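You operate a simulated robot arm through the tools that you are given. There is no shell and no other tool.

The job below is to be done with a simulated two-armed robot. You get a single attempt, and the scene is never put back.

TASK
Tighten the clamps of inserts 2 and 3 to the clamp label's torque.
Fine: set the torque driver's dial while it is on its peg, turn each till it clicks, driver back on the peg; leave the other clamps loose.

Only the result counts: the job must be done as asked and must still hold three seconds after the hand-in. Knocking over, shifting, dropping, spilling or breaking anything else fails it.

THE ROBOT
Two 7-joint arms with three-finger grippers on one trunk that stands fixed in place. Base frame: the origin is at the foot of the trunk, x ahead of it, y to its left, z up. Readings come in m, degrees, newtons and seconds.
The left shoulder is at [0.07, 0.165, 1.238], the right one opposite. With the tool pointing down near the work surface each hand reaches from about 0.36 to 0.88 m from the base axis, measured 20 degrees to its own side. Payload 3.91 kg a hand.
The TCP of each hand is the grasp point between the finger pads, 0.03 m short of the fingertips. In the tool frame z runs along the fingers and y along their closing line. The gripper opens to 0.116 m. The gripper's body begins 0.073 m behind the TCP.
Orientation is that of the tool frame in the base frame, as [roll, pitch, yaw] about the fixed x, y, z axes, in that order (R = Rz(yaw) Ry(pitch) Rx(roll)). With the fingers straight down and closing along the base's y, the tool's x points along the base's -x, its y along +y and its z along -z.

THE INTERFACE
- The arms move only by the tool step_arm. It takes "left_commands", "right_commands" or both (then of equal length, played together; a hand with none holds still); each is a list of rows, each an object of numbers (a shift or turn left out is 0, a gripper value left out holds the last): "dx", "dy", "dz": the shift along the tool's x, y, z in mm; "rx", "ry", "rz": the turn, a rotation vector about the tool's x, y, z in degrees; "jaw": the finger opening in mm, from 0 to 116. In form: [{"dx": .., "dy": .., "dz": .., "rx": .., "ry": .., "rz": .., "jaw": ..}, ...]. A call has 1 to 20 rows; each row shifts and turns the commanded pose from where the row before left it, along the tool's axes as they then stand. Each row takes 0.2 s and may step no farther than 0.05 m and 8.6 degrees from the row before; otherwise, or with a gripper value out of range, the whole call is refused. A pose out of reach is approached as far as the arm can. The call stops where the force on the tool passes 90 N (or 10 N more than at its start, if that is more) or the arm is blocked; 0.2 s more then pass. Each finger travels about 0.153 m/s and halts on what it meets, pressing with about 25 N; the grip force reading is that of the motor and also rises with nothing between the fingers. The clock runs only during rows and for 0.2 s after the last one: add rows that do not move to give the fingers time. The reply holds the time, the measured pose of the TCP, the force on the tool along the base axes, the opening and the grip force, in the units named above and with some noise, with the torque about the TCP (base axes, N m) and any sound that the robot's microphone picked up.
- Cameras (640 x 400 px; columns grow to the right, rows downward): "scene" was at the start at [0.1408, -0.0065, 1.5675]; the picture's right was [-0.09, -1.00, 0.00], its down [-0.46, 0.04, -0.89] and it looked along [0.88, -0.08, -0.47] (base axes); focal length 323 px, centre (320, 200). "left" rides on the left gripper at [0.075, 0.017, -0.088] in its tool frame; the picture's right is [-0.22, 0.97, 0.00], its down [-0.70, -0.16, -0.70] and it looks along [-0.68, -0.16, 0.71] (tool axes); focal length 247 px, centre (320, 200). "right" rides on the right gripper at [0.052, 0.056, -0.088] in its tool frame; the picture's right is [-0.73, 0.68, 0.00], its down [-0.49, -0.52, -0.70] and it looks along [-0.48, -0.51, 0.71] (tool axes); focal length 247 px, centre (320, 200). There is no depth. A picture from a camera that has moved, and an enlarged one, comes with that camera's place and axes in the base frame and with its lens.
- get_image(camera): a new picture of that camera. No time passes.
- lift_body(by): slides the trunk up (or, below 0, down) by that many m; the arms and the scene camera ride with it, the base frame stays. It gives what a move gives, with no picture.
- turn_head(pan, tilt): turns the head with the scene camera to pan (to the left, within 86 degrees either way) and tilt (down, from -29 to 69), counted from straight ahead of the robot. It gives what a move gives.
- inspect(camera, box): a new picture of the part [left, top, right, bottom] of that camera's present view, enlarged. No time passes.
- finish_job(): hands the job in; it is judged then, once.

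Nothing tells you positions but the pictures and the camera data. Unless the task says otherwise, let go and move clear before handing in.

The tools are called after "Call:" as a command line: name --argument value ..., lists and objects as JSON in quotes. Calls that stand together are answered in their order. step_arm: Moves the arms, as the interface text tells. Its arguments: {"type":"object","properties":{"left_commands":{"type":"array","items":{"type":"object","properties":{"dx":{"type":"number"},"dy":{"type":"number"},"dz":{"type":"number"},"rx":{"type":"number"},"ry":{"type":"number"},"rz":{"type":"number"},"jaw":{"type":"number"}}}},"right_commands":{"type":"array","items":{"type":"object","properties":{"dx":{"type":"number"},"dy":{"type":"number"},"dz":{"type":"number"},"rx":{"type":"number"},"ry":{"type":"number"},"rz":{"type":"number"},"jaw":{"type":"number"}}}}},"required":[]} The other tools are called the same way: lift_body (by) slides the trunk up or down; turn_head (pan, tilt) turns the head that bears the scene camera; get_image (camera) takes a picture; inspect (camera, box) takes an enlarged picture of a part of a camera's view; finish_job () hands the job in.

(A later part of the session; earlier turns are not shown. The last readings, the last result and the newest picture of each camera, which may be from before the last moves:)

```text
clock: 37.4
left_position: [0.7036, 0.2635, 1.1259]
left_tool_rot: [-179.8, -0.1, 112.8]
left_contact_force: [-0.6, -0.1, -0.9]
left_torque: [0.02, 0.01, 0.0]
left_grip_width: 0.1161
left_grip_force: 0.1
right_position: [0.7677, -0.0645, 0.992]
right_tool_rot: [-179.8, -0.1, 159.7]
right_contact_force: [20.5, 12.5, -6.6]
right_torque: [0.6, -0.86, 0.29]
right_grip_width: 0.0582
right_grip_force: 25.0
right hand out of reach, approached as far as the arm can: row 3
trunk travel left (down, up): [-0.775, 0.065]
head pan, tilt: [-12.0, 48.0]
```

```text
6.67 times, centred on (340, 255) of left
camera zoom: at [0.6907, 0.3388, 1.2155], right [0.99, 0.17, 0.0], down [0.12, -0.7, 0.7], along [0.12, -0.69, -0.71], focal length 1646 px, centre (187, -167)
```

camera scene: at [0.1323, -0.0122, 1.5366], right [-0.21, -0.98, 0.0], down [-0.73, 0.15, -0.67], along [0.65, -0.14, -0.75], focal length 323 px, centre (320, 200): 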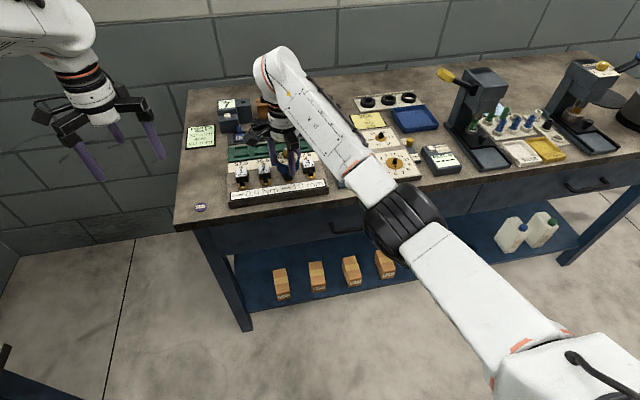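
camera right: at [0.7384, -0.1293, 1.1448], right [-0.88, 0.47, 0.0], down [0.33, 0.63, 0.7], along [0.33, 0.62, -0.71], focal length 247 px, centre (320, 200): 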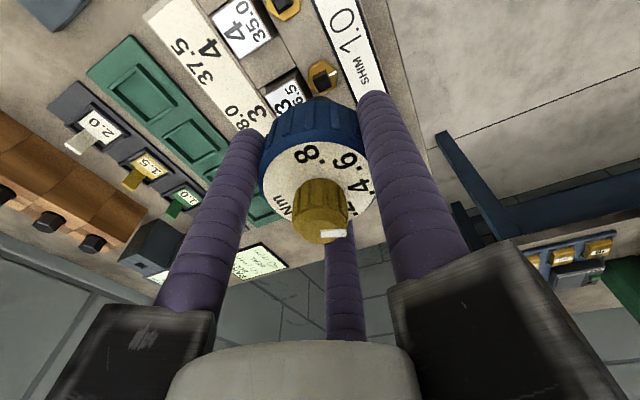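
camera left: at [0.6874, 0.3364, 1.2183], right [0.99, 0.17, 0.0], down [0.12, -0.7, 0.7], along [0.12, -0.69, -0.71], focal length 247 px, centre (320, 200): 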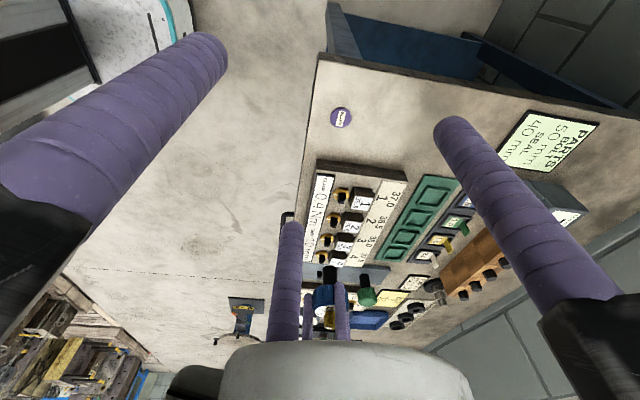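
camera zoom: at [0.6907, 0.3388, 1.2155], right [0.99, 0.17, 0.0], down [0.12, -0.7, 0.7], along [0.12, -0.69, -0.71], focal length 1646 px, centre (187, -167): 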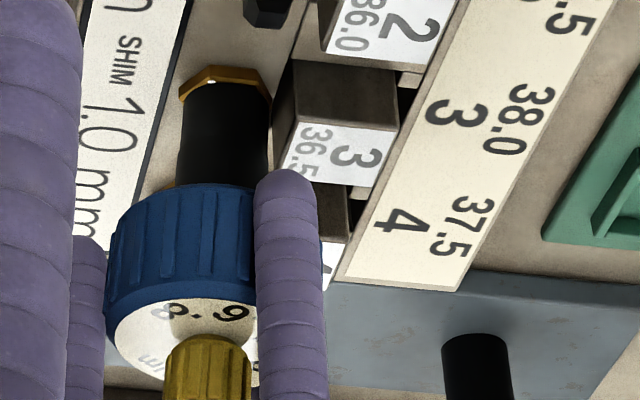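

The right elbow swung over to a low posture. I'll hold still a moment and read the steady state.

Call:
step_arm --left_commands '[{}]'

Call:
get_image --camera "scene"

Call:
get_image --camera "left"

Call:
get_image --camera "right"

```text
clock: 37.8
left_position: [0.7041, 0.2622, 1.1272]
left_tool_rot: [-179.9, 0.1, 112.8]
left_contact_force: [0.0, -0.2, 0.1]
left_torque: [-0.04, 0.02, 0.01]
left_grip_width: 0.116
left_grip_force: 0.1
right_position: [0.7664, -0.0639, 0.9935]
right_tool_rot: [-179.7, -0.1, 159.5]
right_contact_force: [15.5, 11.7, -4.0]
right_torque: [0.59, -0.76, 0.27]
right_grip_width: 0.0585
right_grip_force: 25.4
trunk travel left (down, up): [-0.775, 0.065]
head pan, tilt: [-12.0, 48.0]
```

```text
taken
camera scene: at [0.1302, -0.0133, 1.5368], right [-0.21, -0.98, 0.0], down [-0.73, 0.15, -0.67], along [0.65, -0.14, -0.74], focal length 323 px, centre (320, 200)
```

scene: 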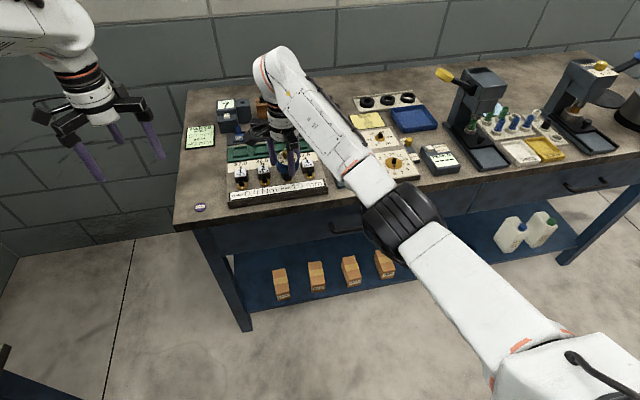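

```text
taken
camera left: at [0.6897, 0.3381, 1.2165], right [0.99, 0.17, 0.0], down [0.12, -0.7, 0.7], along [0.12, -0.69, -0.71], focal length 247 px, centre (320, 200)
```

left: 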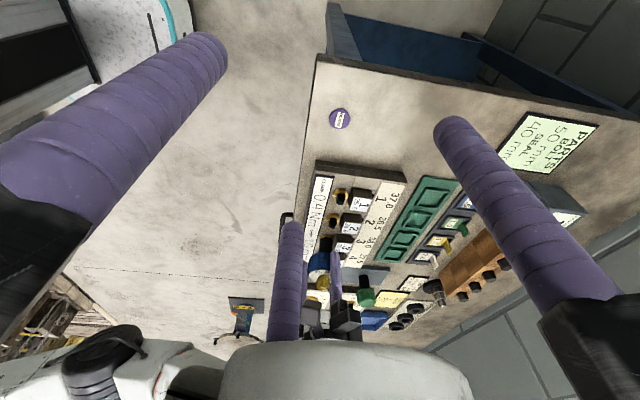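

```text
taken
camera right: at [0.7379, 0.0064, 1.0813], right [0.92, 0.38, -0.01], down [0.28, -0.66, 0.7], along [0.26, -0.65, -0.71], focal length 247 px, centre (320, 200)
```

right: 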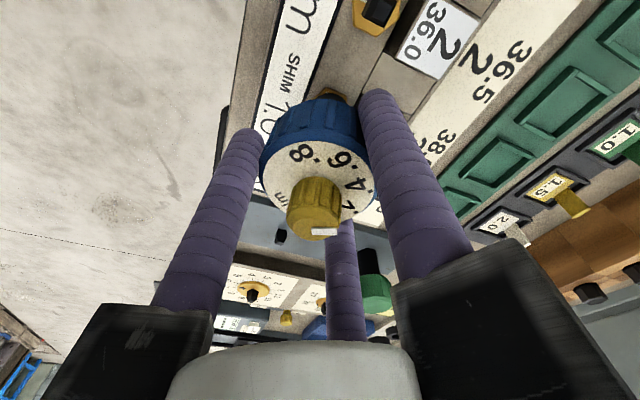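

The arm ran out of wrist range, so I'll leave the driver standing on clamp 3's post: open the fingers gently, rise, wind the wrist back and regrip.

Call:
step_arm --right_commands '[{"jaw": 62}, {"jaw": 70}, {"jaw": 85}, {"jaw": 100}, {}]'

Call:
inspect --camera "scene" --box '[250, 120, 330, 200]'

Call:
inspect --camera "left" --box '[295, 205, 385, 315]'

Call:
get_image --camera "right"

```text
clock: 39.0
left_position: [0.7011, 0.2615, 1.1286]
left_tool_rot: [180.0, 0.0, 112.7]
left_contact_force: [-0.1, -0.2, 0.4]
left_torque: [-0.01, -0.02, 0.02]
left_grip_width: 0.1162
left_grip_force: 0.2
right_position: [0.7636, -0.0656, 0.993]
right_tool_rot: [-179.8, -0.1, 159.6]
right_contact_force: [0.8, -0.7, -0.1]
right_torque: [0.04, -0.01, -0.01]
right_grip_width: 0.0999
right_grip_force: 0.1
trunk travel left (down, up): [-0.775, 0.065]
head pan, tilt: [-12.0, 48.0]
```

```text
5.00 times, centred on (290, 160) of scene
camera zoom: at [0.1273, -0.0146, 1.537], right [-0.21, -0.98, 0.0], down [-0.73, 0.15, -0.67], along [0.65, -0.14, -0.74], focal length 1614 px, centre (470, 400)
```

zoom: 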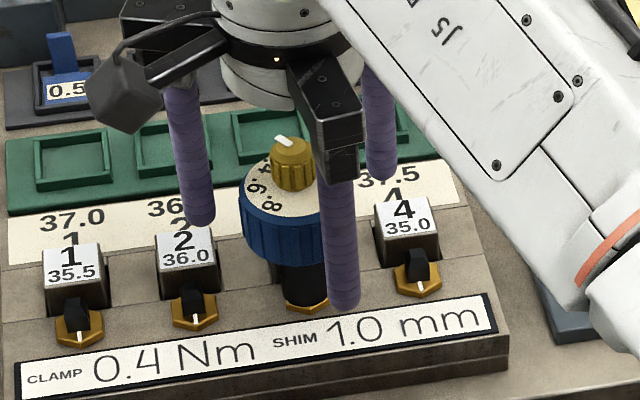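

```text
3.64 times, centred on (340, 260) of left
camera zoom: at [0.6874, 0.3371, 1.2181], right [0.99, 0.17, 0.0], down [0.12, -0.7, 0.7], along [0.12, -0.69, -0.71], focal length 898 px, centre (247, -18)
```

zoom: 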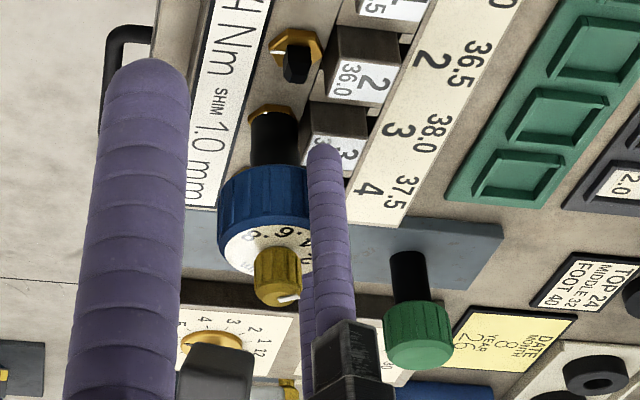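

```text
taken
camera right: at [0.7359, 0.0053, 1.0824], right [0.92, 0.38, 0.0], down [0.27, -0.66, 0.7], along [0.26, -0.65, -0.71], focal length 247 px, centre (320, 200)
```

right: 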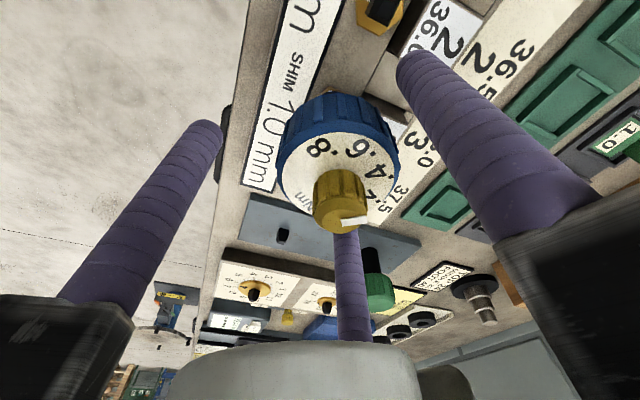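

The driver stands upright on its own. I'll raise the right hand straight up clear of it.

Call:
step_arm --right_commands '[{"dz": -20}, {"dz": -25}, {"dz": -25}, {"dz": -30}, {"dz": -30}, {}]'

Call:
get_image --camera "scene"

```text
clock: 40.4
left_position: [0.7011, 0.2608, 1.1287]
left_tool_rot: [-179.9, 0.0, 112.8]
left_contact_force: [0.4, -0.4, 0.8]
left_torque: [-0.02, -0.01, 0.02]
left_grip_width: 0.1159
left_grip_force: 0.0
right_position: [0.7641, -0.0667, 1.1241]
right_tool_rot: [-180.0, 0.1, 159.2]
right_contact_force: [0.5, 0.7, -0.8]
right_torque: [0.05, 0.05, -0.02]
right_grip_width: 0.1001
right_grip_force: 0.1
trunk travel left (down, up): [-0.775, 0.065]
head pan, tilt: [-12.0, 48.0]
```

```text
taken
camera scene: at [0.1275, -0.0151, 1.537], right [-0.21, -0.98, 0.0], down [-0.73, 0.15, -0.67], along [0.65, -0.14, -0.74], focal length 323 px, centre (320, 200)
```

scene: 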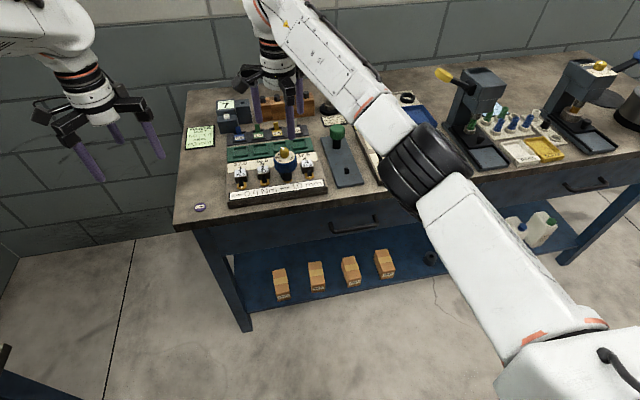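

Now I wind the wrist back counter-clockwise in free air, checking the posture midway.

Call:
step_arm --right_commands '[{"rz": -8.5}, {"rz": -8.5}, {"rz": -8.5}, {"rz": -8.5}, {"rz": -8.5}, {"rz": -8.5}, {"rz": -8.5}, {"rz": -8.5}, {"rz": -8.5}, {"rz": -8.5}, {}]'

Call:
get_image --camera "scene"

```text
clock: 42.8
left_position: [0.6997, 0.2608, 1.1284]
left_tool_rot: [-179.9, -0.1, 112.7]
left_contact_force: [-0.3, 0.4, -0.4]
left_torque: [-0.01, 0.0, 0.01]
left_grip_width: 0.1159
left_grip_force: 0.1
right_position: [0.7659, -0.0656, 1.1249]
right_tool_rot: [-179.9, 0.0, -115.7]
right_contact_force: [0.7, 0.1, 0.8]
right_torque: [0.02, 0.02, -0.02]
right_grip_width: 0.1
right_grip_force: 0.1
trunk travel left (down, up): [-0.775, 0.065]
head pan, tilt: [-12.0, 48.0]
```

```text
taken
camera scene: at [0.1271, -0.015, 1.5371], right [-0.21, -0.98, 0.0], down [-0.73, 0.15, -0.67], along [0.65, -0.14, -0.74], focal length 323 px, centre (320, 200)
```

scene: 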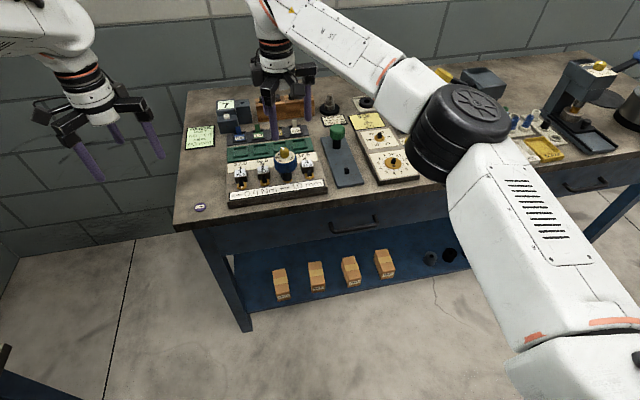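

Call:
step_arm --right_commands '[{"rz": -8.5}, {"rz": -8.5}, {"rz": -8.5}, {"rz": -8.5}, {"rz": -8.5}, {"rz": -8.5}, {"rz": -8.5}, {}]'

Call:
get_image --camera "scene"

Call:
get_image --camera "right"

```text
clock: 44.5
left_position: [0.7013, 0.2614, 1.1282]
left_tool_rot: [-179.9, 0.0, 112.8]
left_contact_force: [-0.4, -0.7, 0.0]
left_torque: [0.01, -0.02, -0.01]
left_grip_width: 0.1161
left_grip_force: 0.0
right_position: [0.7646, -0.0656, 1.1232]
right_tool_rot: [-180.0, 0.0, -56.2]
right_contact_force: [-0.2, 0.3, -0.1]
right_torque: [0.0, 0.0, 0.0]
right_grip_width: 0.1001
right_grip_force: 0.1
trunk travel left (down, up): [-0.775, 0.065]
head pan, tilt: [-12.0, 48.0]
```

```text
taken
camera scene: at [0.1271, -0.015, 1.5371], right [-0.21, -0.98, 0.0], down [-0.73, 0.15, -0.67], along [0.65, -0.14, -0.74], focal length 323 px, centre (320, 200)
```

scene: 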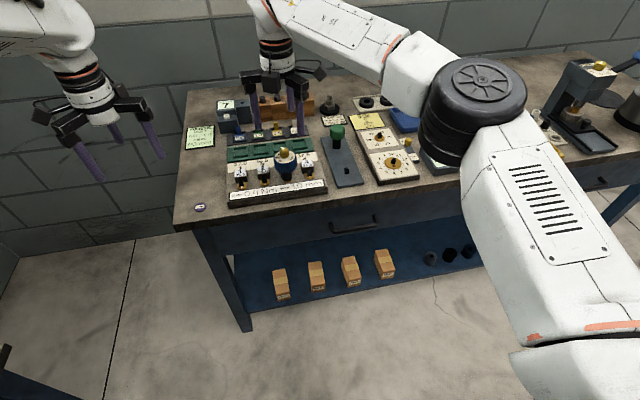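

```text
taken
camera right: at [0.7475, -0.1408, 1.2127], right [-0.97, 0.23, 0.0], down [0.16, 0.7, 0.7], along [0.16, 0.68, -0.71], focal length 247 px, centre (320, 200)
```

right: 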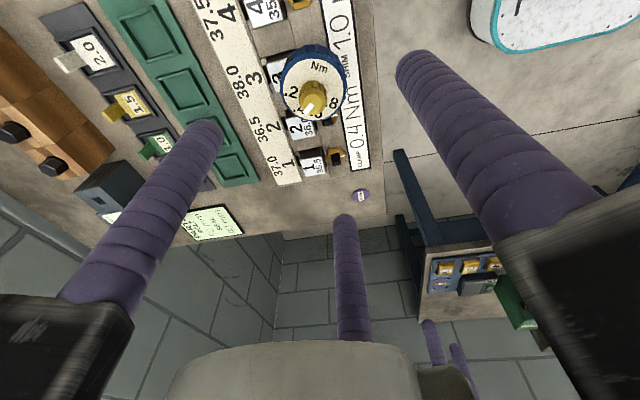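

Call:
step_arm --right_commands '[{"rz": -8.5}, {"rz": -8.5}, {"rz": -8.5}, {"rz": -8.5}, {"rz": -8.5}, {}]'

Call:
get_image --camera "scene"

Call:
get_image --camera "right"

```text
clock: 46.0
left_position: [0.7012, 0.2606, 1.1292]
left_tool_rot: [-180.0, 0.0, 112.7]
left_contact_force: [-0.4, -0.1, 0.6]
left_torque: [0.01, 0.02, -0.02]
left_grip_width: 0.1159
left_grip_force: 0.0
right_position: [0.7659, -0.0667, 1.1235]
right_tool_rot: [-180.0, -0.1, -13.6]
right_contact_force: [0.3, 0.4, 0.6]
right_torque: [0.01, 0.04, 0.01]
right_grip_width: 0.1001
right_grip_force: 0.0
trunk travel left (down, up): [-0.775, 0.065]
head pan, tilt: [-12.0, 48.0]
```

```text
taken
camera scene: at [0.127, -0.015, 1.5371], right [-0.21, -0.98, 0.0], down [-0.73, 0.15, -0.67], along [0.65, -0.14, -0.74], focal length 323 px, centre (320, 200)
```

scene: 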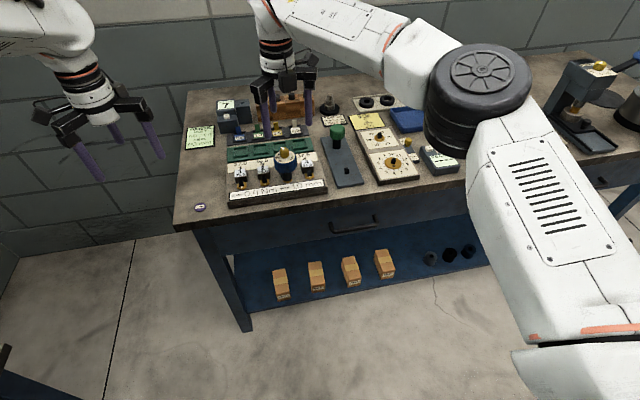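

```text
taken
camera right: at [0.8025, -0.1331, 1.2126], right [-0.87, -0.49, 0.0], down [-0.35, 0.62, 0.7], along [-0.34, 0.61, -0.71], focal length 247 px, centre (320, 200)
```

right: 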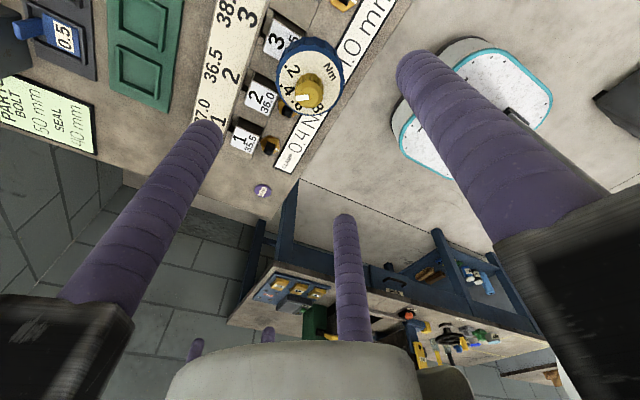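

The wrist reaches yaw ≈ -14°, giving about 175° of clockwise travel. I'll measure the driver's position relative to the hand for the regrip.

Call:
inspect --camera "right" --box '[265, 25, 355, 125]'

```text
4.00 times, centred on (310, 75) of right
camera zoom: at [0.8025, -0.1331, 1.2126], right [-0.87, -0.49, 0.0], down [-0.35, 0.62, 0.7], along [-0.34, 0.61, -0.71], focal length 988 px, centre (360, 700)
```

zoom: 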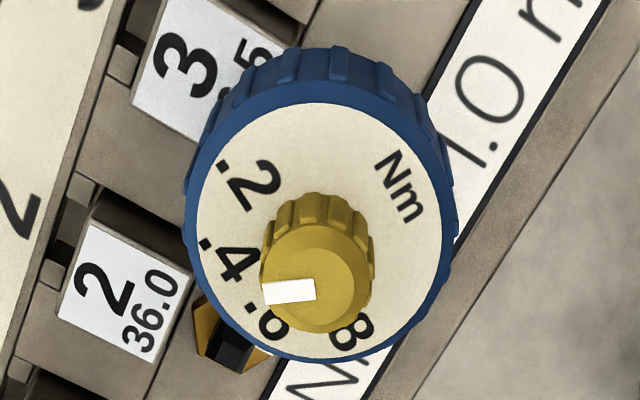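

Call:
inspect --camera "right" --box '[305, 65, 345, 115]'

Call:
inspect --camera "right" --box '[285, 45, 350, 95]'

```text
8.00 times, centred on (325, 90) of right
camera zoom: at [0.8025, -0.1331, 1.2126], right [-0.87, -0.49, 0.0], down [-0.35, 0.62, 0.7], along [-0.34, 0.61, -0.71], focal length 1976 px, centre (280, 1080)
```

zoom: 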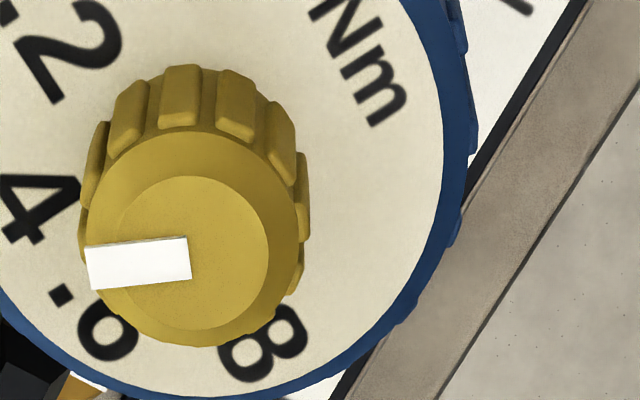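

```text
8.00 times, centred on (318, 70) of right
camera zoom: at [0.8025, -0.1331, 1.2126], right [-0.87, -0.49, 0.0], down [-0.35, 0.62, 0.7], along [-0.34, 0.61, -0.71], focal length 1976 px, centre (340, 1240)
```

zoom: 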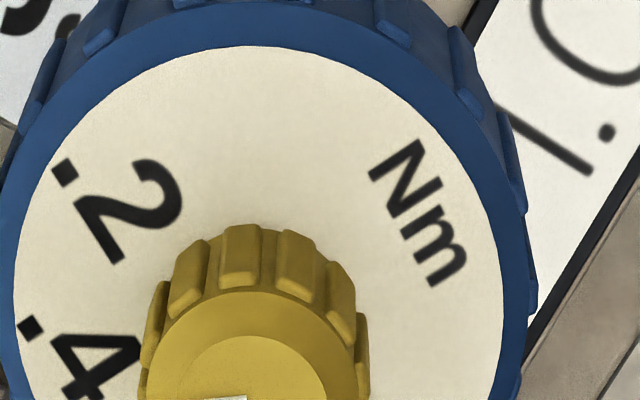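

The dial mark still sits exactly at .4 relative to its face. I'll align over the driver and descend for the regrip.

Call:
step_arm --right_commands '[{"dx": 5.0, "dy": -7.2}, {"dz": 30}, {"dz": 30}, {"dz": 30}, {"dz": 25}, {"dz": 19}, {}]'

Call:
get_image --camera "right"

Call:
get_image --camera "scene"

```text
clock: 47.5
left_position: [0.701, 0.2607, 1.1275]
left_tool_rot: [180.0, 0.1, 112.9]
left_contact_force: [0.4, -0.1, 0.0]
left_torque: [0.03, 0.01, 0.0]
left_grip_width: 0.116
left_grip_force: 0.0
right_position: [0.7727, -0.0596, 0.9905]
right_tool_rot: [-180.0, 0.1, -13.9]
right_contact_force: [0.8, -0.1, 0.2]
right_torque: [-0.02, -0.04, 0.0]
right_grip_width: 0.1
right_grip_force: 0.2
trunk travel left (down, up): [-0.775, 0.065]
head pan, tilt: [-12.0, 48.0]
```

```text
taken
camera right: at [0.8089, -0.1272, 1.0788], right [-0.87, -0.49, 0.0], down [-0.35, 0.62, 0.7], along [-0.34, 0.61, -0.71], focal length 247 px, centre (320, 200)
```

right: 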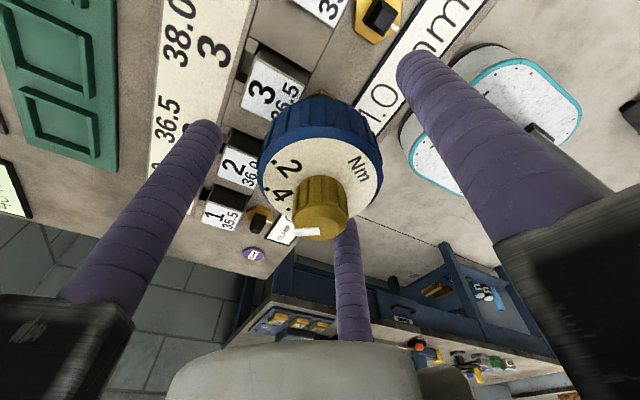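

```text
taken
camera scene: at [0.1267, -0.0148, 1.5371], right [-0.21, -0.98, 0.0], down [-0.73, 0.15, -0.67], along [0.65, -0.14, -0.74], focal length 323 px, centre (320, 200)
```

scene: 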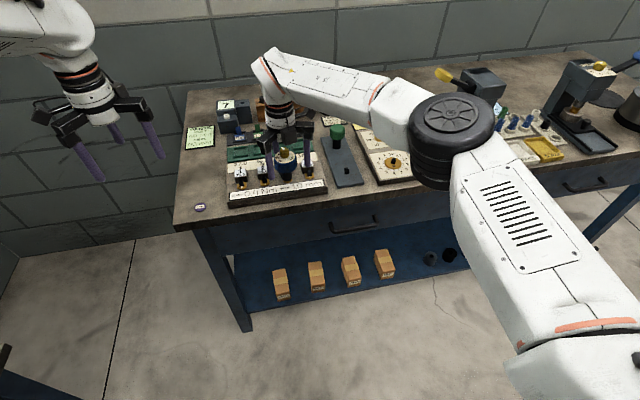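

The handle is centred between the open fingers and the elbow is in a good posture, so I'll close on the handle.

Call:
step_arm --right_commands '[{"jaw": 80}, {"jaw": 66}, {"jaw": 58}, {"jaw": 52}, {"jaw": 48}, {}, {}]'

Call:
step_arm --right_commands '[{"rz": 6}, {"rz": 6}, {"rz": 6}, {}]'

```text
clock: 49.1
left_position: [0.7003, 0.2597, 1.1286]
left_tool_rot: [-179.9, 0.0, 112.9]
left_contact_force: [-0.3, -1.3, -0.3]
left_torque: [0.01, 0.02, 0.0]
left_grip_width: 0.1161
left_grip_force: 0.1
right_position: [0.7713, -0.0614, 0.9909]
right_tool_rot: [-179.9, 0.0, -13.8]
right_contact_force: [-0.1, -1.8, 1.1]
right_torque: [0.0, -0.07, -0.06]
right_grip_width: 0.0568
right_grip_force: 24.6
trunk travel left (down, up): [-0.775, 0.065]
head pan, tilt: [-12.0, 48.0]
```

```text
clock: 50.1
left_position: [0.7013, 0.2603, 1.1286]
left_tool_rot: [180.0, 0.0, 112.8]
left_contact_force: [-0.4, 0.3, 1.0]
left_torque: [0.02, -0.01, 0.01]
left_grip_width: 0.1159
left_grip_force: 0.0
right_position: [0.7712, -0.0619, 0.9899]
right_tool_rot: [180.0, 0.1, -31.8]
right_contact_force: [0.2, -3.9, 3.2]
right_torque: [-0.07, -0.09, 0.2]
right_grip_width: 0.057
right_grip_force: 24.9
trunk travel left (down, up): [-0.775, 0.065]
head pan, tilt: [-12.0, 48.0]
```

Resistance has reached about 0.2 Nm with no click yet, so I'll keep turning clockwise.

Call:
step_arm --right_commands '[{"rz": 5}, {"rz": 5}, {"rz": 5}, {}]'

Call:
step_arm --right_commands '[{"rz": 5}, {"rz": 5}, {"rz": 5}, {}]'

```text
clock: 51.1
left_position: [0.6999, 0.26, 1.1293]
left_tool_rot: [-180.0, 0.0, 112.7]
left_contact_force: [-0.1, 0.0, 0.4]
left_torque: [-0.01, 0.01, 0.01]
left_grip_width: 0.116
left_grip_force: 0.0
right_position: [0.7702, -0.0613, 0.9902]
right_tool_rot: [-179.8, 0.0, -47.0]
right_contact_force: [2.1, -5.0, 5.6]
right_torque: [-0.22, -0.2, 0.18]
right_grip_width: 0.0568
right_grip_force: 24.7
trunk travel left (down, up): [-0.775, 0.065]
head pan, tilt: [-12.0, 48.0]
```

```text
clock: 52.1
left_position: [0.7004, 0.2604, 1.1287]
left_tool_rot: [-180.0, 0.0, 112.9]
left_contact_force: [-0.7, -0.7, 0.0]
left_torque: [0.0, 0.0, 0.05]
left_grip_width: 0.1161
left_grip_force: 0.1
right_position: [0.7711, -0.0602, 0.99]
right_tool_rot: [-179.9, 0.0, -61.7]
right_contact_force: [2.6, -6.5, 7.7]
right_torque: [-0.29, -0.31, 0.16]
right_grip_width: 0.0571
right_grip_force: 24.8
trunk travel left (down, up): [-0.775, 0.065]
head pan, tilt: [-12.0, 48.0]
```

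Call:
inspect --camera "right" --box '[240, 80, 400, 240]'

Call:
inspect --camera "left" --box '[315, 215, 365, 275]'

Call:
inspect --camera "scene" --box '[250, 120, 330, 200]'

```text
2.50 times, centred on (320, 160) of right
camera zoom: at [0.7467, -0.1337, 1.079], right [-0.95, 0.32, 0.0], down [0.23, 0.68, 0.7], along [0.23, 0.66, -0.71], focal length 617 px, centre (320, 300)
```

zoom: 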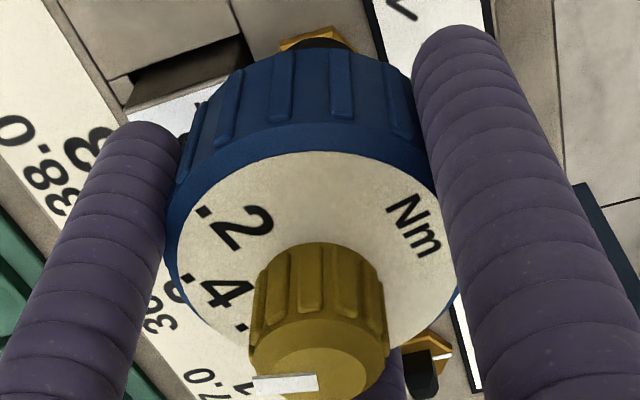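

```text
6.67 times, centred on (340, 245) of left
camera zoom: at [0.6868, 0.3359, 1.219], right [0.99, 0.17, 0.0], down [0.12, -0.7, 0.7], along [0.12, -0.69, -0.71], focal length 1646 px, centre (187, -100)
```

zoom: 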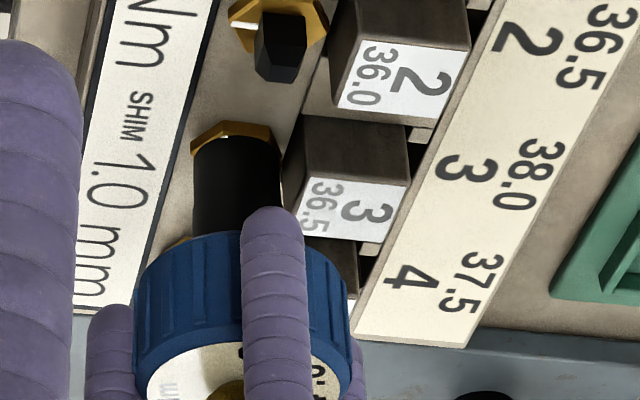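

```text
5.00 times, centred on (290, 160) of scene
camera zoom: at [0.1263, -0.0161, 1.5372], right [-0.21, -0.98, 0.0], down [-0.73, 0.16, -0.67], along [0.65, -0.14, -0.74], focal length 1614 px, centre (470, 400)
```

zoom: 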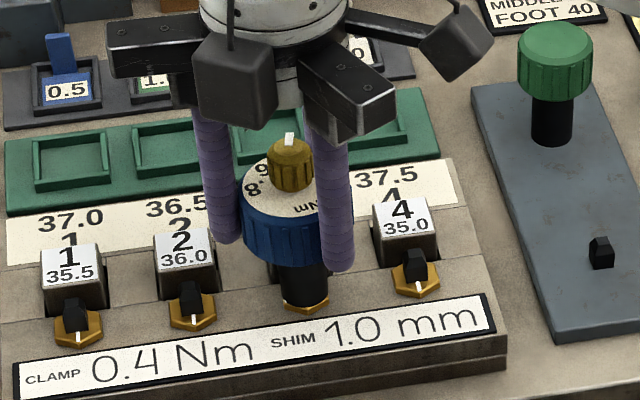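

The driver turns with the hand. I'll continue with a small lateral trim.

Call:
step_arm --right_commands '[{"dx": 0.5, "dy": 0.2, "rz": 5}, {"rz": 5}, {"rz": 5}, {}]'

Call:
step_arm --right_commands '[{"rz": 5}, {"rz": 5}, {"rz": 5}, {}]'

```text
clock: 53.1
left_position: [0.7, 0.261, 1.1285]
left_tool_rot: [-180.0, 0.1, 112.8]
left_contact_force: [0.3, -0.7, -0.1]
left_torque: [0.04, 0.0, 0.02]
left_grip_width: 0.116
left_grip_force: 0.1
right_position: [0.7709, -0.061, 0.9899]
right_tool_rot: [-179.9, 0.0, -76.8]
right_contact_force: [4.2, -1.8, 5.7]
right_torque: [-0.05, -0.4, 0.16]
right_grip_width: 0.0567
right_grip_force: 24.8
trunk travel left (down, up): [-0.775, 0.065]
head pan, tilt: [-12.0, 48.0]
```

```text
clock: 54.1
left_position: [0.7009, 0.2607, 1.1293]
left_tool_rot: [180.0, 0.0, 112.8]
left_contact_force: [-1.0, -0.2, -0.1]
left_torque: [0.02, -0.06, 0.0]
left_grip_width: 0.1161
left_grip_force: 0.1
right_position: [0.7716, -0.0617, 0.9899]
right_tool_rot: [-180.0, 0.0, -91.8]
right_contact_force: [3.8, -1.3, 4.6]
right_torque: [0.03, -0.4, 0.2]
right_grip_width: 0.057
right_grip_force: 25.3
trunk travel left (down, up): [-0.775, 0.065]
head pan, tilt: [-12.0, 48.0]
```

Call:
step_arm --right_commands '[{"rz": 5}, {"rz": 5}, {"rz": 5}, {}]'

Call:
step_arm --right_commands '[{"rz": 5}, {"rz": 5}, {"rz": 5}, {}]'

```text
clock: 55.1
left_position: [0.7024, 0.2608, 1.1285]
left_tool_rot: [180.0, 0.0, 112.8]
left_contact_force: [0.1, 0.1, 0.3]
left_torque: [-0.01, 0.0, 0.01]
left_grip_width: 0.116
left_grip_force: 0.2
right_position: [0.7711, -0.0615, 0.9898]
right_tool_rot: [179.9, -0.1, -106.9]
right_contact_force: [3.8, -1.7, 5.5]
right_torque: [-0.03, -0.41, 0.17]
right_grip_width: 0.0569
right_grip_force: 25.2
trunk travel left (down, up): [-0.775, 0.065]
head pan, tilt: [-12.0, 48.0]
```

```text
clock: 56.1
left_position: [0.7012, 0.2606, 1.1281]
left_tool_rot: [-180.0, -0.1, 112.8]
left_contact_force: [-0.1, 0.0, -0.9]
left_torque: [0.01, -0.01, -0.02]
left_grip_width: 0.116
left_grip_force: 0.1
right_position: [0.7722, -0.0609, 0.9905]
right_tool_rot: [-180.0, 0.0, -121.8]
right_contact_force: [3.4, -2.5, 4.2]
right_torque: [-0.05, -0.35, 0.15]
right_grip_width: 0.0569
right_grip_force: 25.0
trunk travel left (down, up): [-0.775, 0.065]
head pan, tilt: [-12.0, 48.0]
```

Call:
step_arm --right_commands '[{"rz": 5}, {"rz": 5}, {"rz": 5}, {}]'

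Call:
step_arm --right_commands '[{"rz": 5}, {"rz": 5}, {"rz": 5}, {}]'

Call:
get_image --camera "scene"

```text
clock: 57.1
left_position: [0.7018, 0.2606, 1.1285]
left_tool_rot: [180.0, 0.1, 112.8]
left_contact_force: [0.8, 0.1, -0.1]
left_torque: [0.05, 0.02, 0.0]
left_grip_width: 0.1162
left_grip_force: 0.0
right_position: [0.7717, -0.0608, 0.99]
right_tool_rot: [-180.0, 0.0, -136.8]
right_contact_force: [5.2, -1.3, 4.2]
right_torque: [-0.04, -0.42, 0.16]
right_grip_width: 0.0568
right_grip_force: 24.4
trunk travel left (down, up): [-0.775, 0.065]
head pan, tilt: [-12.0, 48.0]
```

```text
clock: 58.1
left_position: [0.6999, 0.2609, 1.1293]
left_tool_rot: [-180.0, 0.0, 112.8]
left_contact_force: [-0.5, 0.1, 0.2]
left_torque: [0.01, 0.01, 0.0]
left_grip_width: 0.116
left_grip_force: 0.1
right_position: [0.7722, -0.0605, 0.9897]
right_tool_rot: [180.0, -0.1, -151.9]
right_contact_force: [4.6, -3.1, 6.7]
right_torque: [-0.05, -0.34, 0.17]
right_grip_width: 0.0568
right_grip_force: 24.7
trunk travel left (down, up): [-0.775, 0.065]
head pan, tilt: [-12.0, 48.0]
```

```text
taken
camera scene: at [0.127, -0.0153, 1.5371], right [-0.21, -0.98, 0.0], down [-0.73, 0.15, -0.67], along [0.65, -0.14, -0.74], focal length 323 px, centre (320, 200)
```

scene: 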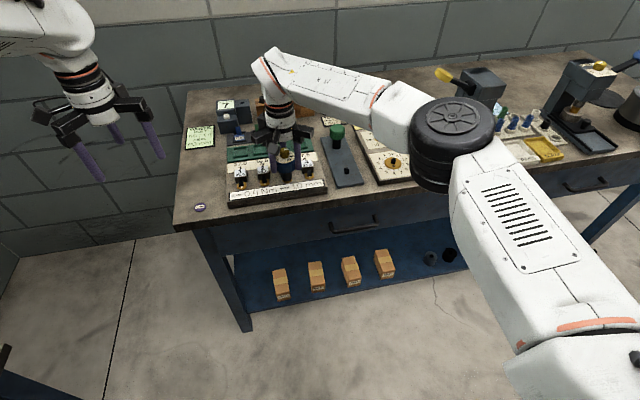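

The elbow posture stays steady this time, with only the wrist turning. Continuing.

Call:
step_arm --right_commands '[{"rz": 5}, {"rz": 5}, {"rz": 5}, {}]'

Call:
inspect --camera "right" --box '[240, 80, 400, 240]'

Call:
inspect --camera "left" --box '[315, 215, 365, 275]'

```text
clock: 59.1
left_position: [0.7014, 0.2602, 1.1296]
left_tool_rot: [-180.0, 0.0, 112.7]
left_contact_force: [0.8, 0.9, -0.8]
left_torque: [0.0, 0.02, 0.0]
left_grip_width: 0.1163
left_grip_force: 0.0
right_position: [0.7719, -0.0607, 0.9899]
right_tool_rot: [-179.9, 0.0, -166.7]
right_contact_force: [5.8, -2.6, 7.1]
right_torque: [-0.1, -0.34, 0.14]
right_grip_width: 0.0568
right_grip_force: 25.6
trunk travel left (down, up): [-0.775, 0.065]
head pan, tilt: [-12.0, 48.0]
```

```text
2.50 times, centred on (320, 160) of right
camera zoom: at [0.708, -0.0185, 1.0789], right [0.56, 0.83, 0.0], down [0.59, -0.4, 0.7], along [0.58, -0.39, -0.71], focal length 617 px, centre (320, 300)
```

zoom: 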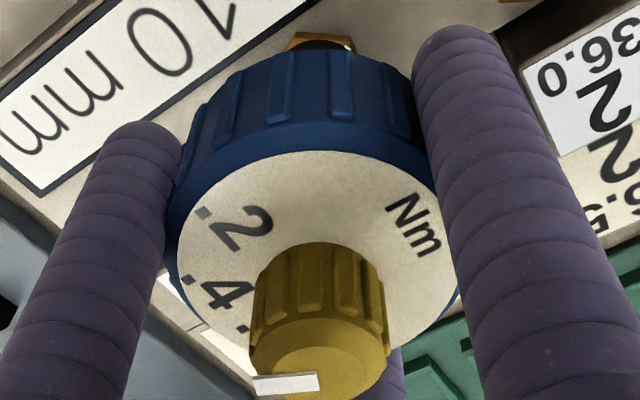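

```text
6.67 times, centred on (340, 245) of left
camera zoom: at [0.6872, 0.3365, 1.2185], right [0.99, 0.17, 0.0], down [0.12, -0.7, 0.7], along [0.12, -0.69, -0.71], focal length 1646 px, centre (187, -100)
```

zoom: 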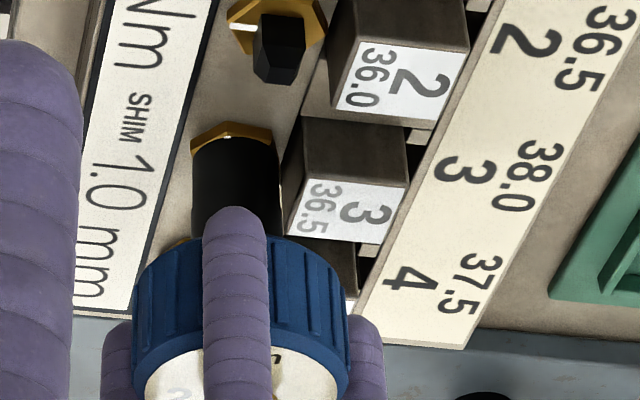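

The gold hex hasn't visibly moved lately while the handle keeps turning, so I need to find out whether the socket slips. I'll look very closely at the hex.

Call:
inspect --camera "right" --box '[300, 82, 345, 106]'

Call:
inspect --camera "left" --box '[325, 228, 350, 246]'

Call:
inspect --camera "scene" --box '[280, 160, 305, 182]'

```text
14.22 times, centred on (322, 94) of right
camera zoom: at [0.708, -0.0185, 1.0789], right [0.56, 0.83, 0.0], down [0.59, -0.4, 0.7], along [0.58, -0.39, -0.71], focal length 3513 px, centre (284, 1708)
```

zoom: 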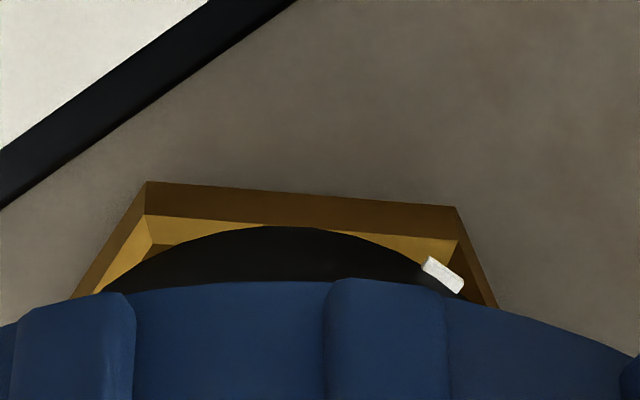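

```text
16.00 times, centred on (338, 237) of left
camera zoom: at [0.6872, 0.3365, 1.2185], right [0.99, 0.17, 0.0], down [0.12, -0.7, 0.7], along [0.12, -0.69, -0.71], focal length 3952 px, centre (40, -392)
```

zoom: 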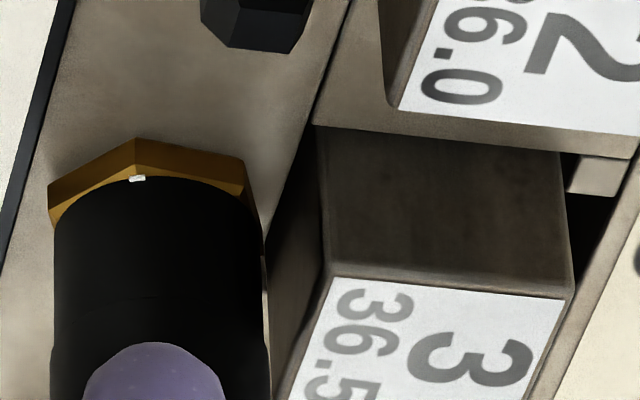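

```text
16.00 times, centred on (292, 171) of scene
camera zoom: at [0.1269, -0.0154, 1.5371], right [-0.21, -0.98, 0.0], down [-0.73, 0.15, -0.67], along [0.65, -0.14, -0.74], focal length 5163 px, centre (760, 664)
```

zoom: 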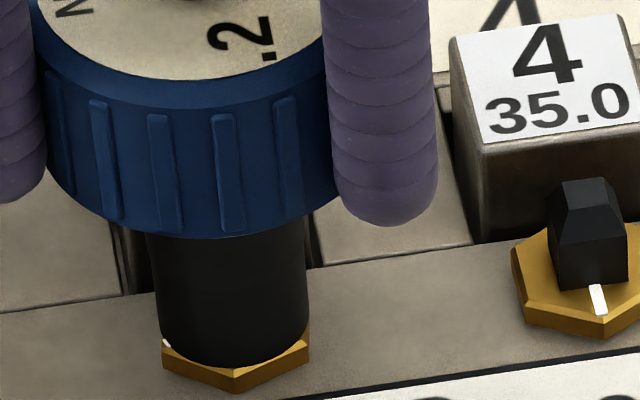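

Call:
step_arm --right_commands '[{"rz": 5}, {"rz": 5}, {}]'

Call:
inspect --camera "left" --box '[325, 228, 350, 246]'

Call:
inspect --camera "scene" --box '[280, 160, 305, 182]'

```text
clock: 60.0
left_position: [0.7013, 0.2602, 1.1282]
left_tool_rot: [-179.9, 0.0, 112.8]
left_contact_force: [0.5, 0.4, 0.0]
left_torque: [-0.01, 0.02, -0.02]
left_grip_width: 0.116
left_grip_force: 0.1
right_position: [0.771, -0.0612, 0.9897]
right_tool_rot: [-179.9, 0.0, -176.9]
right_contact_force: [7.2, -4.8, 5.6]
right_torque: [-0.2, -0.32, 0.13]
right_grip_width: 0.0566
right_grip_force: 24.8
trunk travel left (down, up): [-0.775, 0.065]
head pan, tilt: [-12.0, 48.0]
```

```text
16.00 times, centred on (338, 237) of left
camera zoom: at [0.6875, 0.3363, 1.2183], right [0.99, 0.17, 0.0], down [0.12, -0.7, 0.7], along [0.12, -0.69, -0.71], focal length 3952 px, centre (40, -392)
```

zoom: 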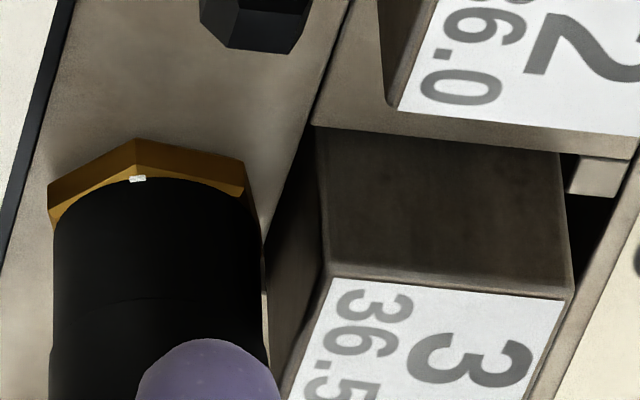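

```text
16.00 times, centred on (292, 171) of scene
camera zoom: at [0.1272, -0.0154, 1.537], right [-0.21, -0.98, 0.0], down [-0.73, 0.16, -0.67], along [0.65, -0.14, -0.74], focal length 5163 px, centre (760, 664)
```

zoom: 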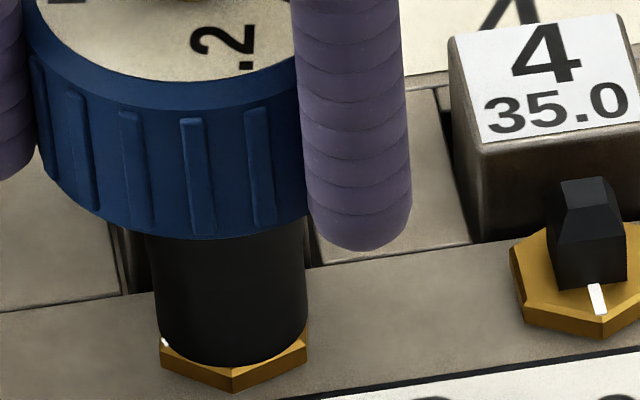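

Confirmed: the hex stays put (about 75° from its start) while the handle turns, with about 0.15 Nm felt. The hex moved earlier when I was pressing 8–16 N down, so I'll press harder and test a small turn.

Call:
step_arm --right_commands '[{"dz": 1}, {"dz": 1}, {}]'

Call:
step_arm --right_commands '[{"rz": 5}, {"rz": 5}]'

Call:
inspect --camera "left" --box '[325, 228, 350, 246]'

Call:
inspect --camera "scene" --box '[280, 160, 305, 182]'

```text
clock: 60.8
left_position: [0.6998, 0.261, 1.1289]
left_tool_rot: [179.9, 0.0, 112.8]
left_contact_force: [-0.2, 0.7, -0.2]
left_torque: [0.0, 0.03, -0.03]
left_grip_width: 0.116
left_grip_force: 0.1
right_position: [0.77, -0.0617, 0.9894]
right_tool_rot: [-180.0, 0.1, -176.8]
right_contact_force: [4.8, -4.6, 12.0]
right_torque: [-0.25, -0.12, 0.04]
right_grip_width: 0.0571
right_grip_force: 25.2
trunk travel left (down, up): [-0.775, 0.065]
head pan, tilt: [-12.0, 48.0]
```

```text
clock: 61.4
left_position: [0.7004, 0.2601, 1.129]
left_tool_rot: [179.9, 0.0, 112.7]
left_contact_force: [0.3, -0.6, -0.2]
left_torque: [-0.01, -0.01, -0.02]
left_grip_width: 0.1161
left_grip_force: 0.0
right_position: [0.7705, -0.0606, 0.9903]
right_tool_rot: [180.0, 0.1, 173.2]
right_contact_force: [6.7, -5.5, 14.1]
right_torque: [-0.23, -0.21, 0.17]
right_grip_width: 0.0571
right_grip_force: 24.4
trunk travel left (down, up): [-0.775, 0.065]
head pan, tilt: [-12.0, 48.0]
```

```text
16.00 times, centred on (338, 237) of left
camera zoom: at [0.6867, 0.3363, 1.219], right [0.99, 0.17, 0.0], down [0.12, -0.7, 0.7], along [0.12, -0.69, -0.71], focal length 3952 px, centre (40, -392)
```

zoom: 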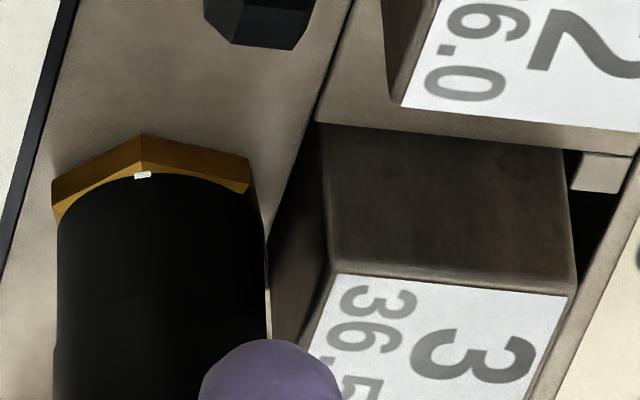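

```text
16.00 times, centred on (292, 171) of scene
camera zoom: at [0.1262, -0.0155, 1.5372], right [-0.21, -0.98, 0.0], down [-0.73, 0.16, -0.67], along [0.65, -0.14, -0.74], focal length 5163 px, centre (760, 664)
```

zoom: 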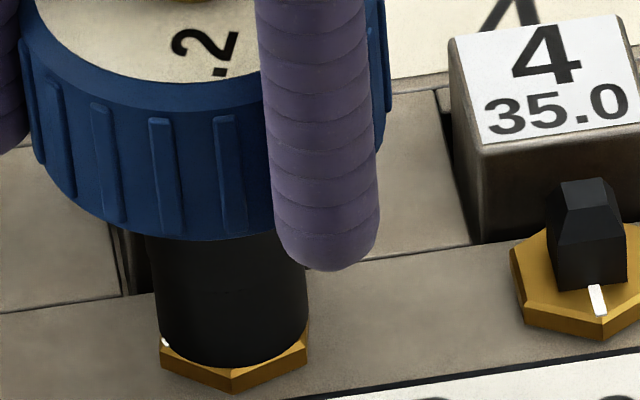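

Reading the decay pattern, the slip torque in motion is only ~0.2–0.3 Nm. As a diagnostic I'll turn back 12° and see whether the hex follows, which tells whether the square socket is truly engaged.

Call:
step_arm --right_commands '[{"rz": -6}, {"rz": -6}]'

Call:
inspect --camera "left" --box '[325, 228, 350, 246]'

Call:
inspect --camera "scene" --box '[280, 160, 305, 182]'

```text
clock: 62.0
left_position: [0.6989, 0.2601, 1.1298]
left_tool_rot: [179.9, 0.1, 112.8]
left_contact_force: [-0.9, -0.3, 0.6]
left_torque: [0.01, 0.01, -0.01]
left_grip_width: 0.116
left_grip_force: 0.1
right_position: [0.7703, -0.061, 0.9888]
right_tool_rot: [179.8, 0.1, -174.7]
right_contact_force: [4.4, -3.1, 14.0]
right_torque: [-0.14, -0.08, -0.02]
right_grip_width: 0.057
right_grip_force: 25.2
trunk travel left (down, up): [-0.775, 0.065]
head pan, tilt: [-12.0, 48.0]
```

```text
16.00 times, centred on (338, 237) of left
camera zoom: at [0.686, 0.3365, 1.2193], right [0.99, 0.17, 0.0], down [0.12, -0.7, 0.7], along [0.12, -0.69, -0.71], focal length 3952 px, centre (40, -392)
```

zoom: 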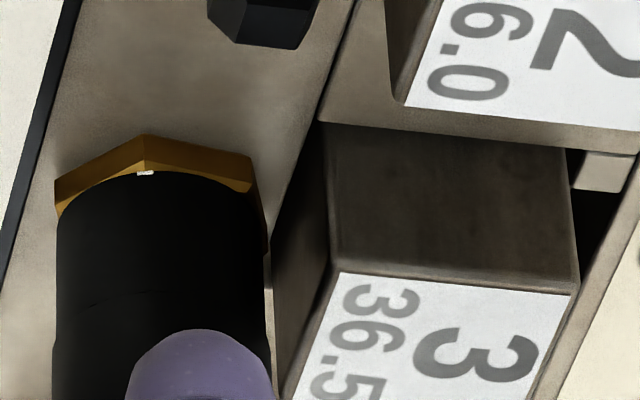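

```text
16.00 times, centred on (292, 171) of scene
camera zoom: at [0.1254, -0.0154, 1.5372], right [-0.21, -0.98, 0.0], down [-0.73, 0.15, -0.67], along [0.66, -0.14, -0.74], focal length 5163 px, centre (760, 664)
```

zoom: 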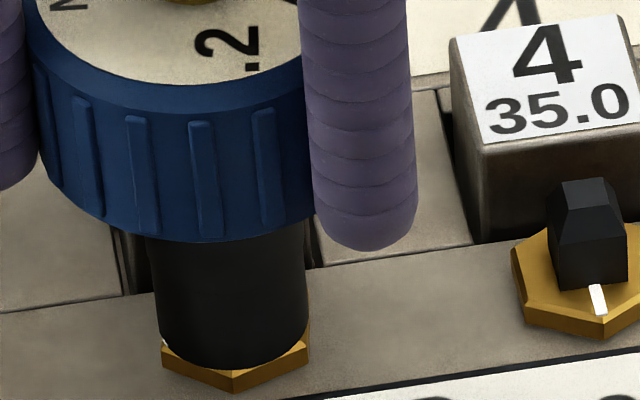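

The hex doesn't follow backwards either, so the coupling is slipping. I'll lift the driver off and inspect both the post and the socket.

Call:
step_arm --right_commands '[{"dz": -5}, {"dz": -10}, {"dz": -20}, {"dz": -25}, {"dz": -20}, {}]'

Call:
get_image --camera "right"

Call:
inspect --camera "right" --box '[290, 50, 360, 100]'

Call:
inspect --camera "scene" --box '[240, 100, 340, 200]'

```text
clock: 63.4
left_position: [0.7012, 0.2598, 1.1283]
left_tool_rot: [-180.0, 0.0, 112.8]
left_contact_force: [-0.1, -0.4, -0.5]
left_torque: [-0.04, 0.03, 0.0]
left_grip_width: 0.1161
left_grip_force: 0.0
right_position: [0.7721, -0.0612, 1.0668]
right_tool_rot: [-180.0, -0.1, -174.8]
right_contact_force: [0.1, 0.0, -2.1]
right_torque: [0.02, -0.02, -0.02]
right_grip_width: 0.0571
right_grip_force: 24.7
trunk travel left (down, up): [-0.775, 0.065]
head pan, tilt: [-12.0, 48.0]
```

```text
taken
camera right: at [0.7145, -0.0098, 1.1559], right [0.67, 0.74, 0.0], down [0.53, -0.48, 0.7], along [0.52, -0.47, -0.72], focal length 247 px, centre (320, 200)
```

right: 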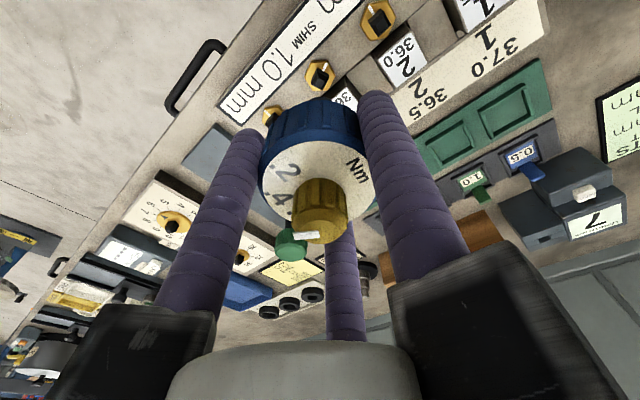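

```text
8.00 times, centred on (325, 75) of right
camera zoom: at [0.7145, -0.0098, 1.1559], right [0.67, 0.74, 0.0], down [0.53, -0.48, 0.7], along [0.52, -0.47, -0.72], focal length 1976 px, centre (280, 1200)
```

zoom: 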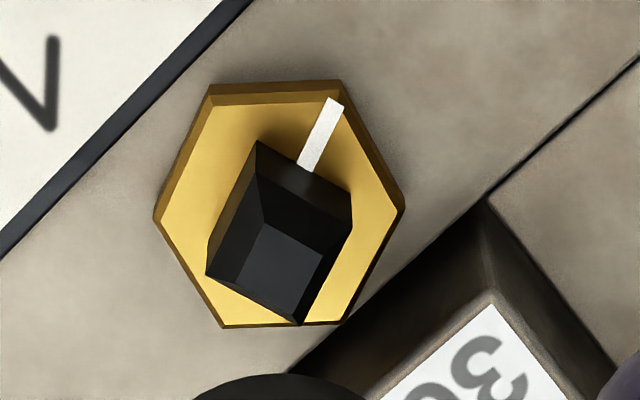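

```text
4.00 times, centred on (290, 150) of scene
camera zoom: at [0.1277, -0.015, 1.537], right [-0.21, -0.98, 0.0], down [-0.73, 0.15, -0.67], along [0.65, -0.14, -0.74], focal length 1291 px, centre (440, 400)
```

zoom: 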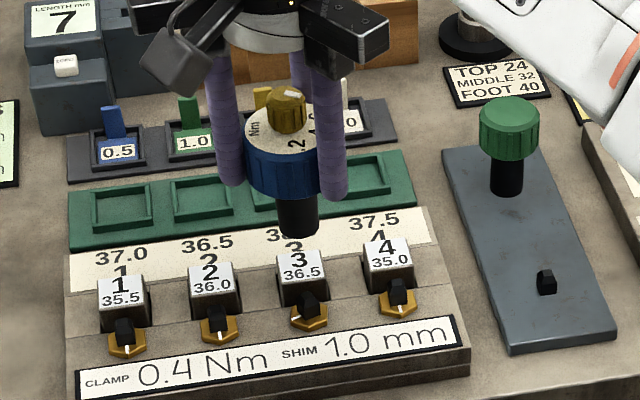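

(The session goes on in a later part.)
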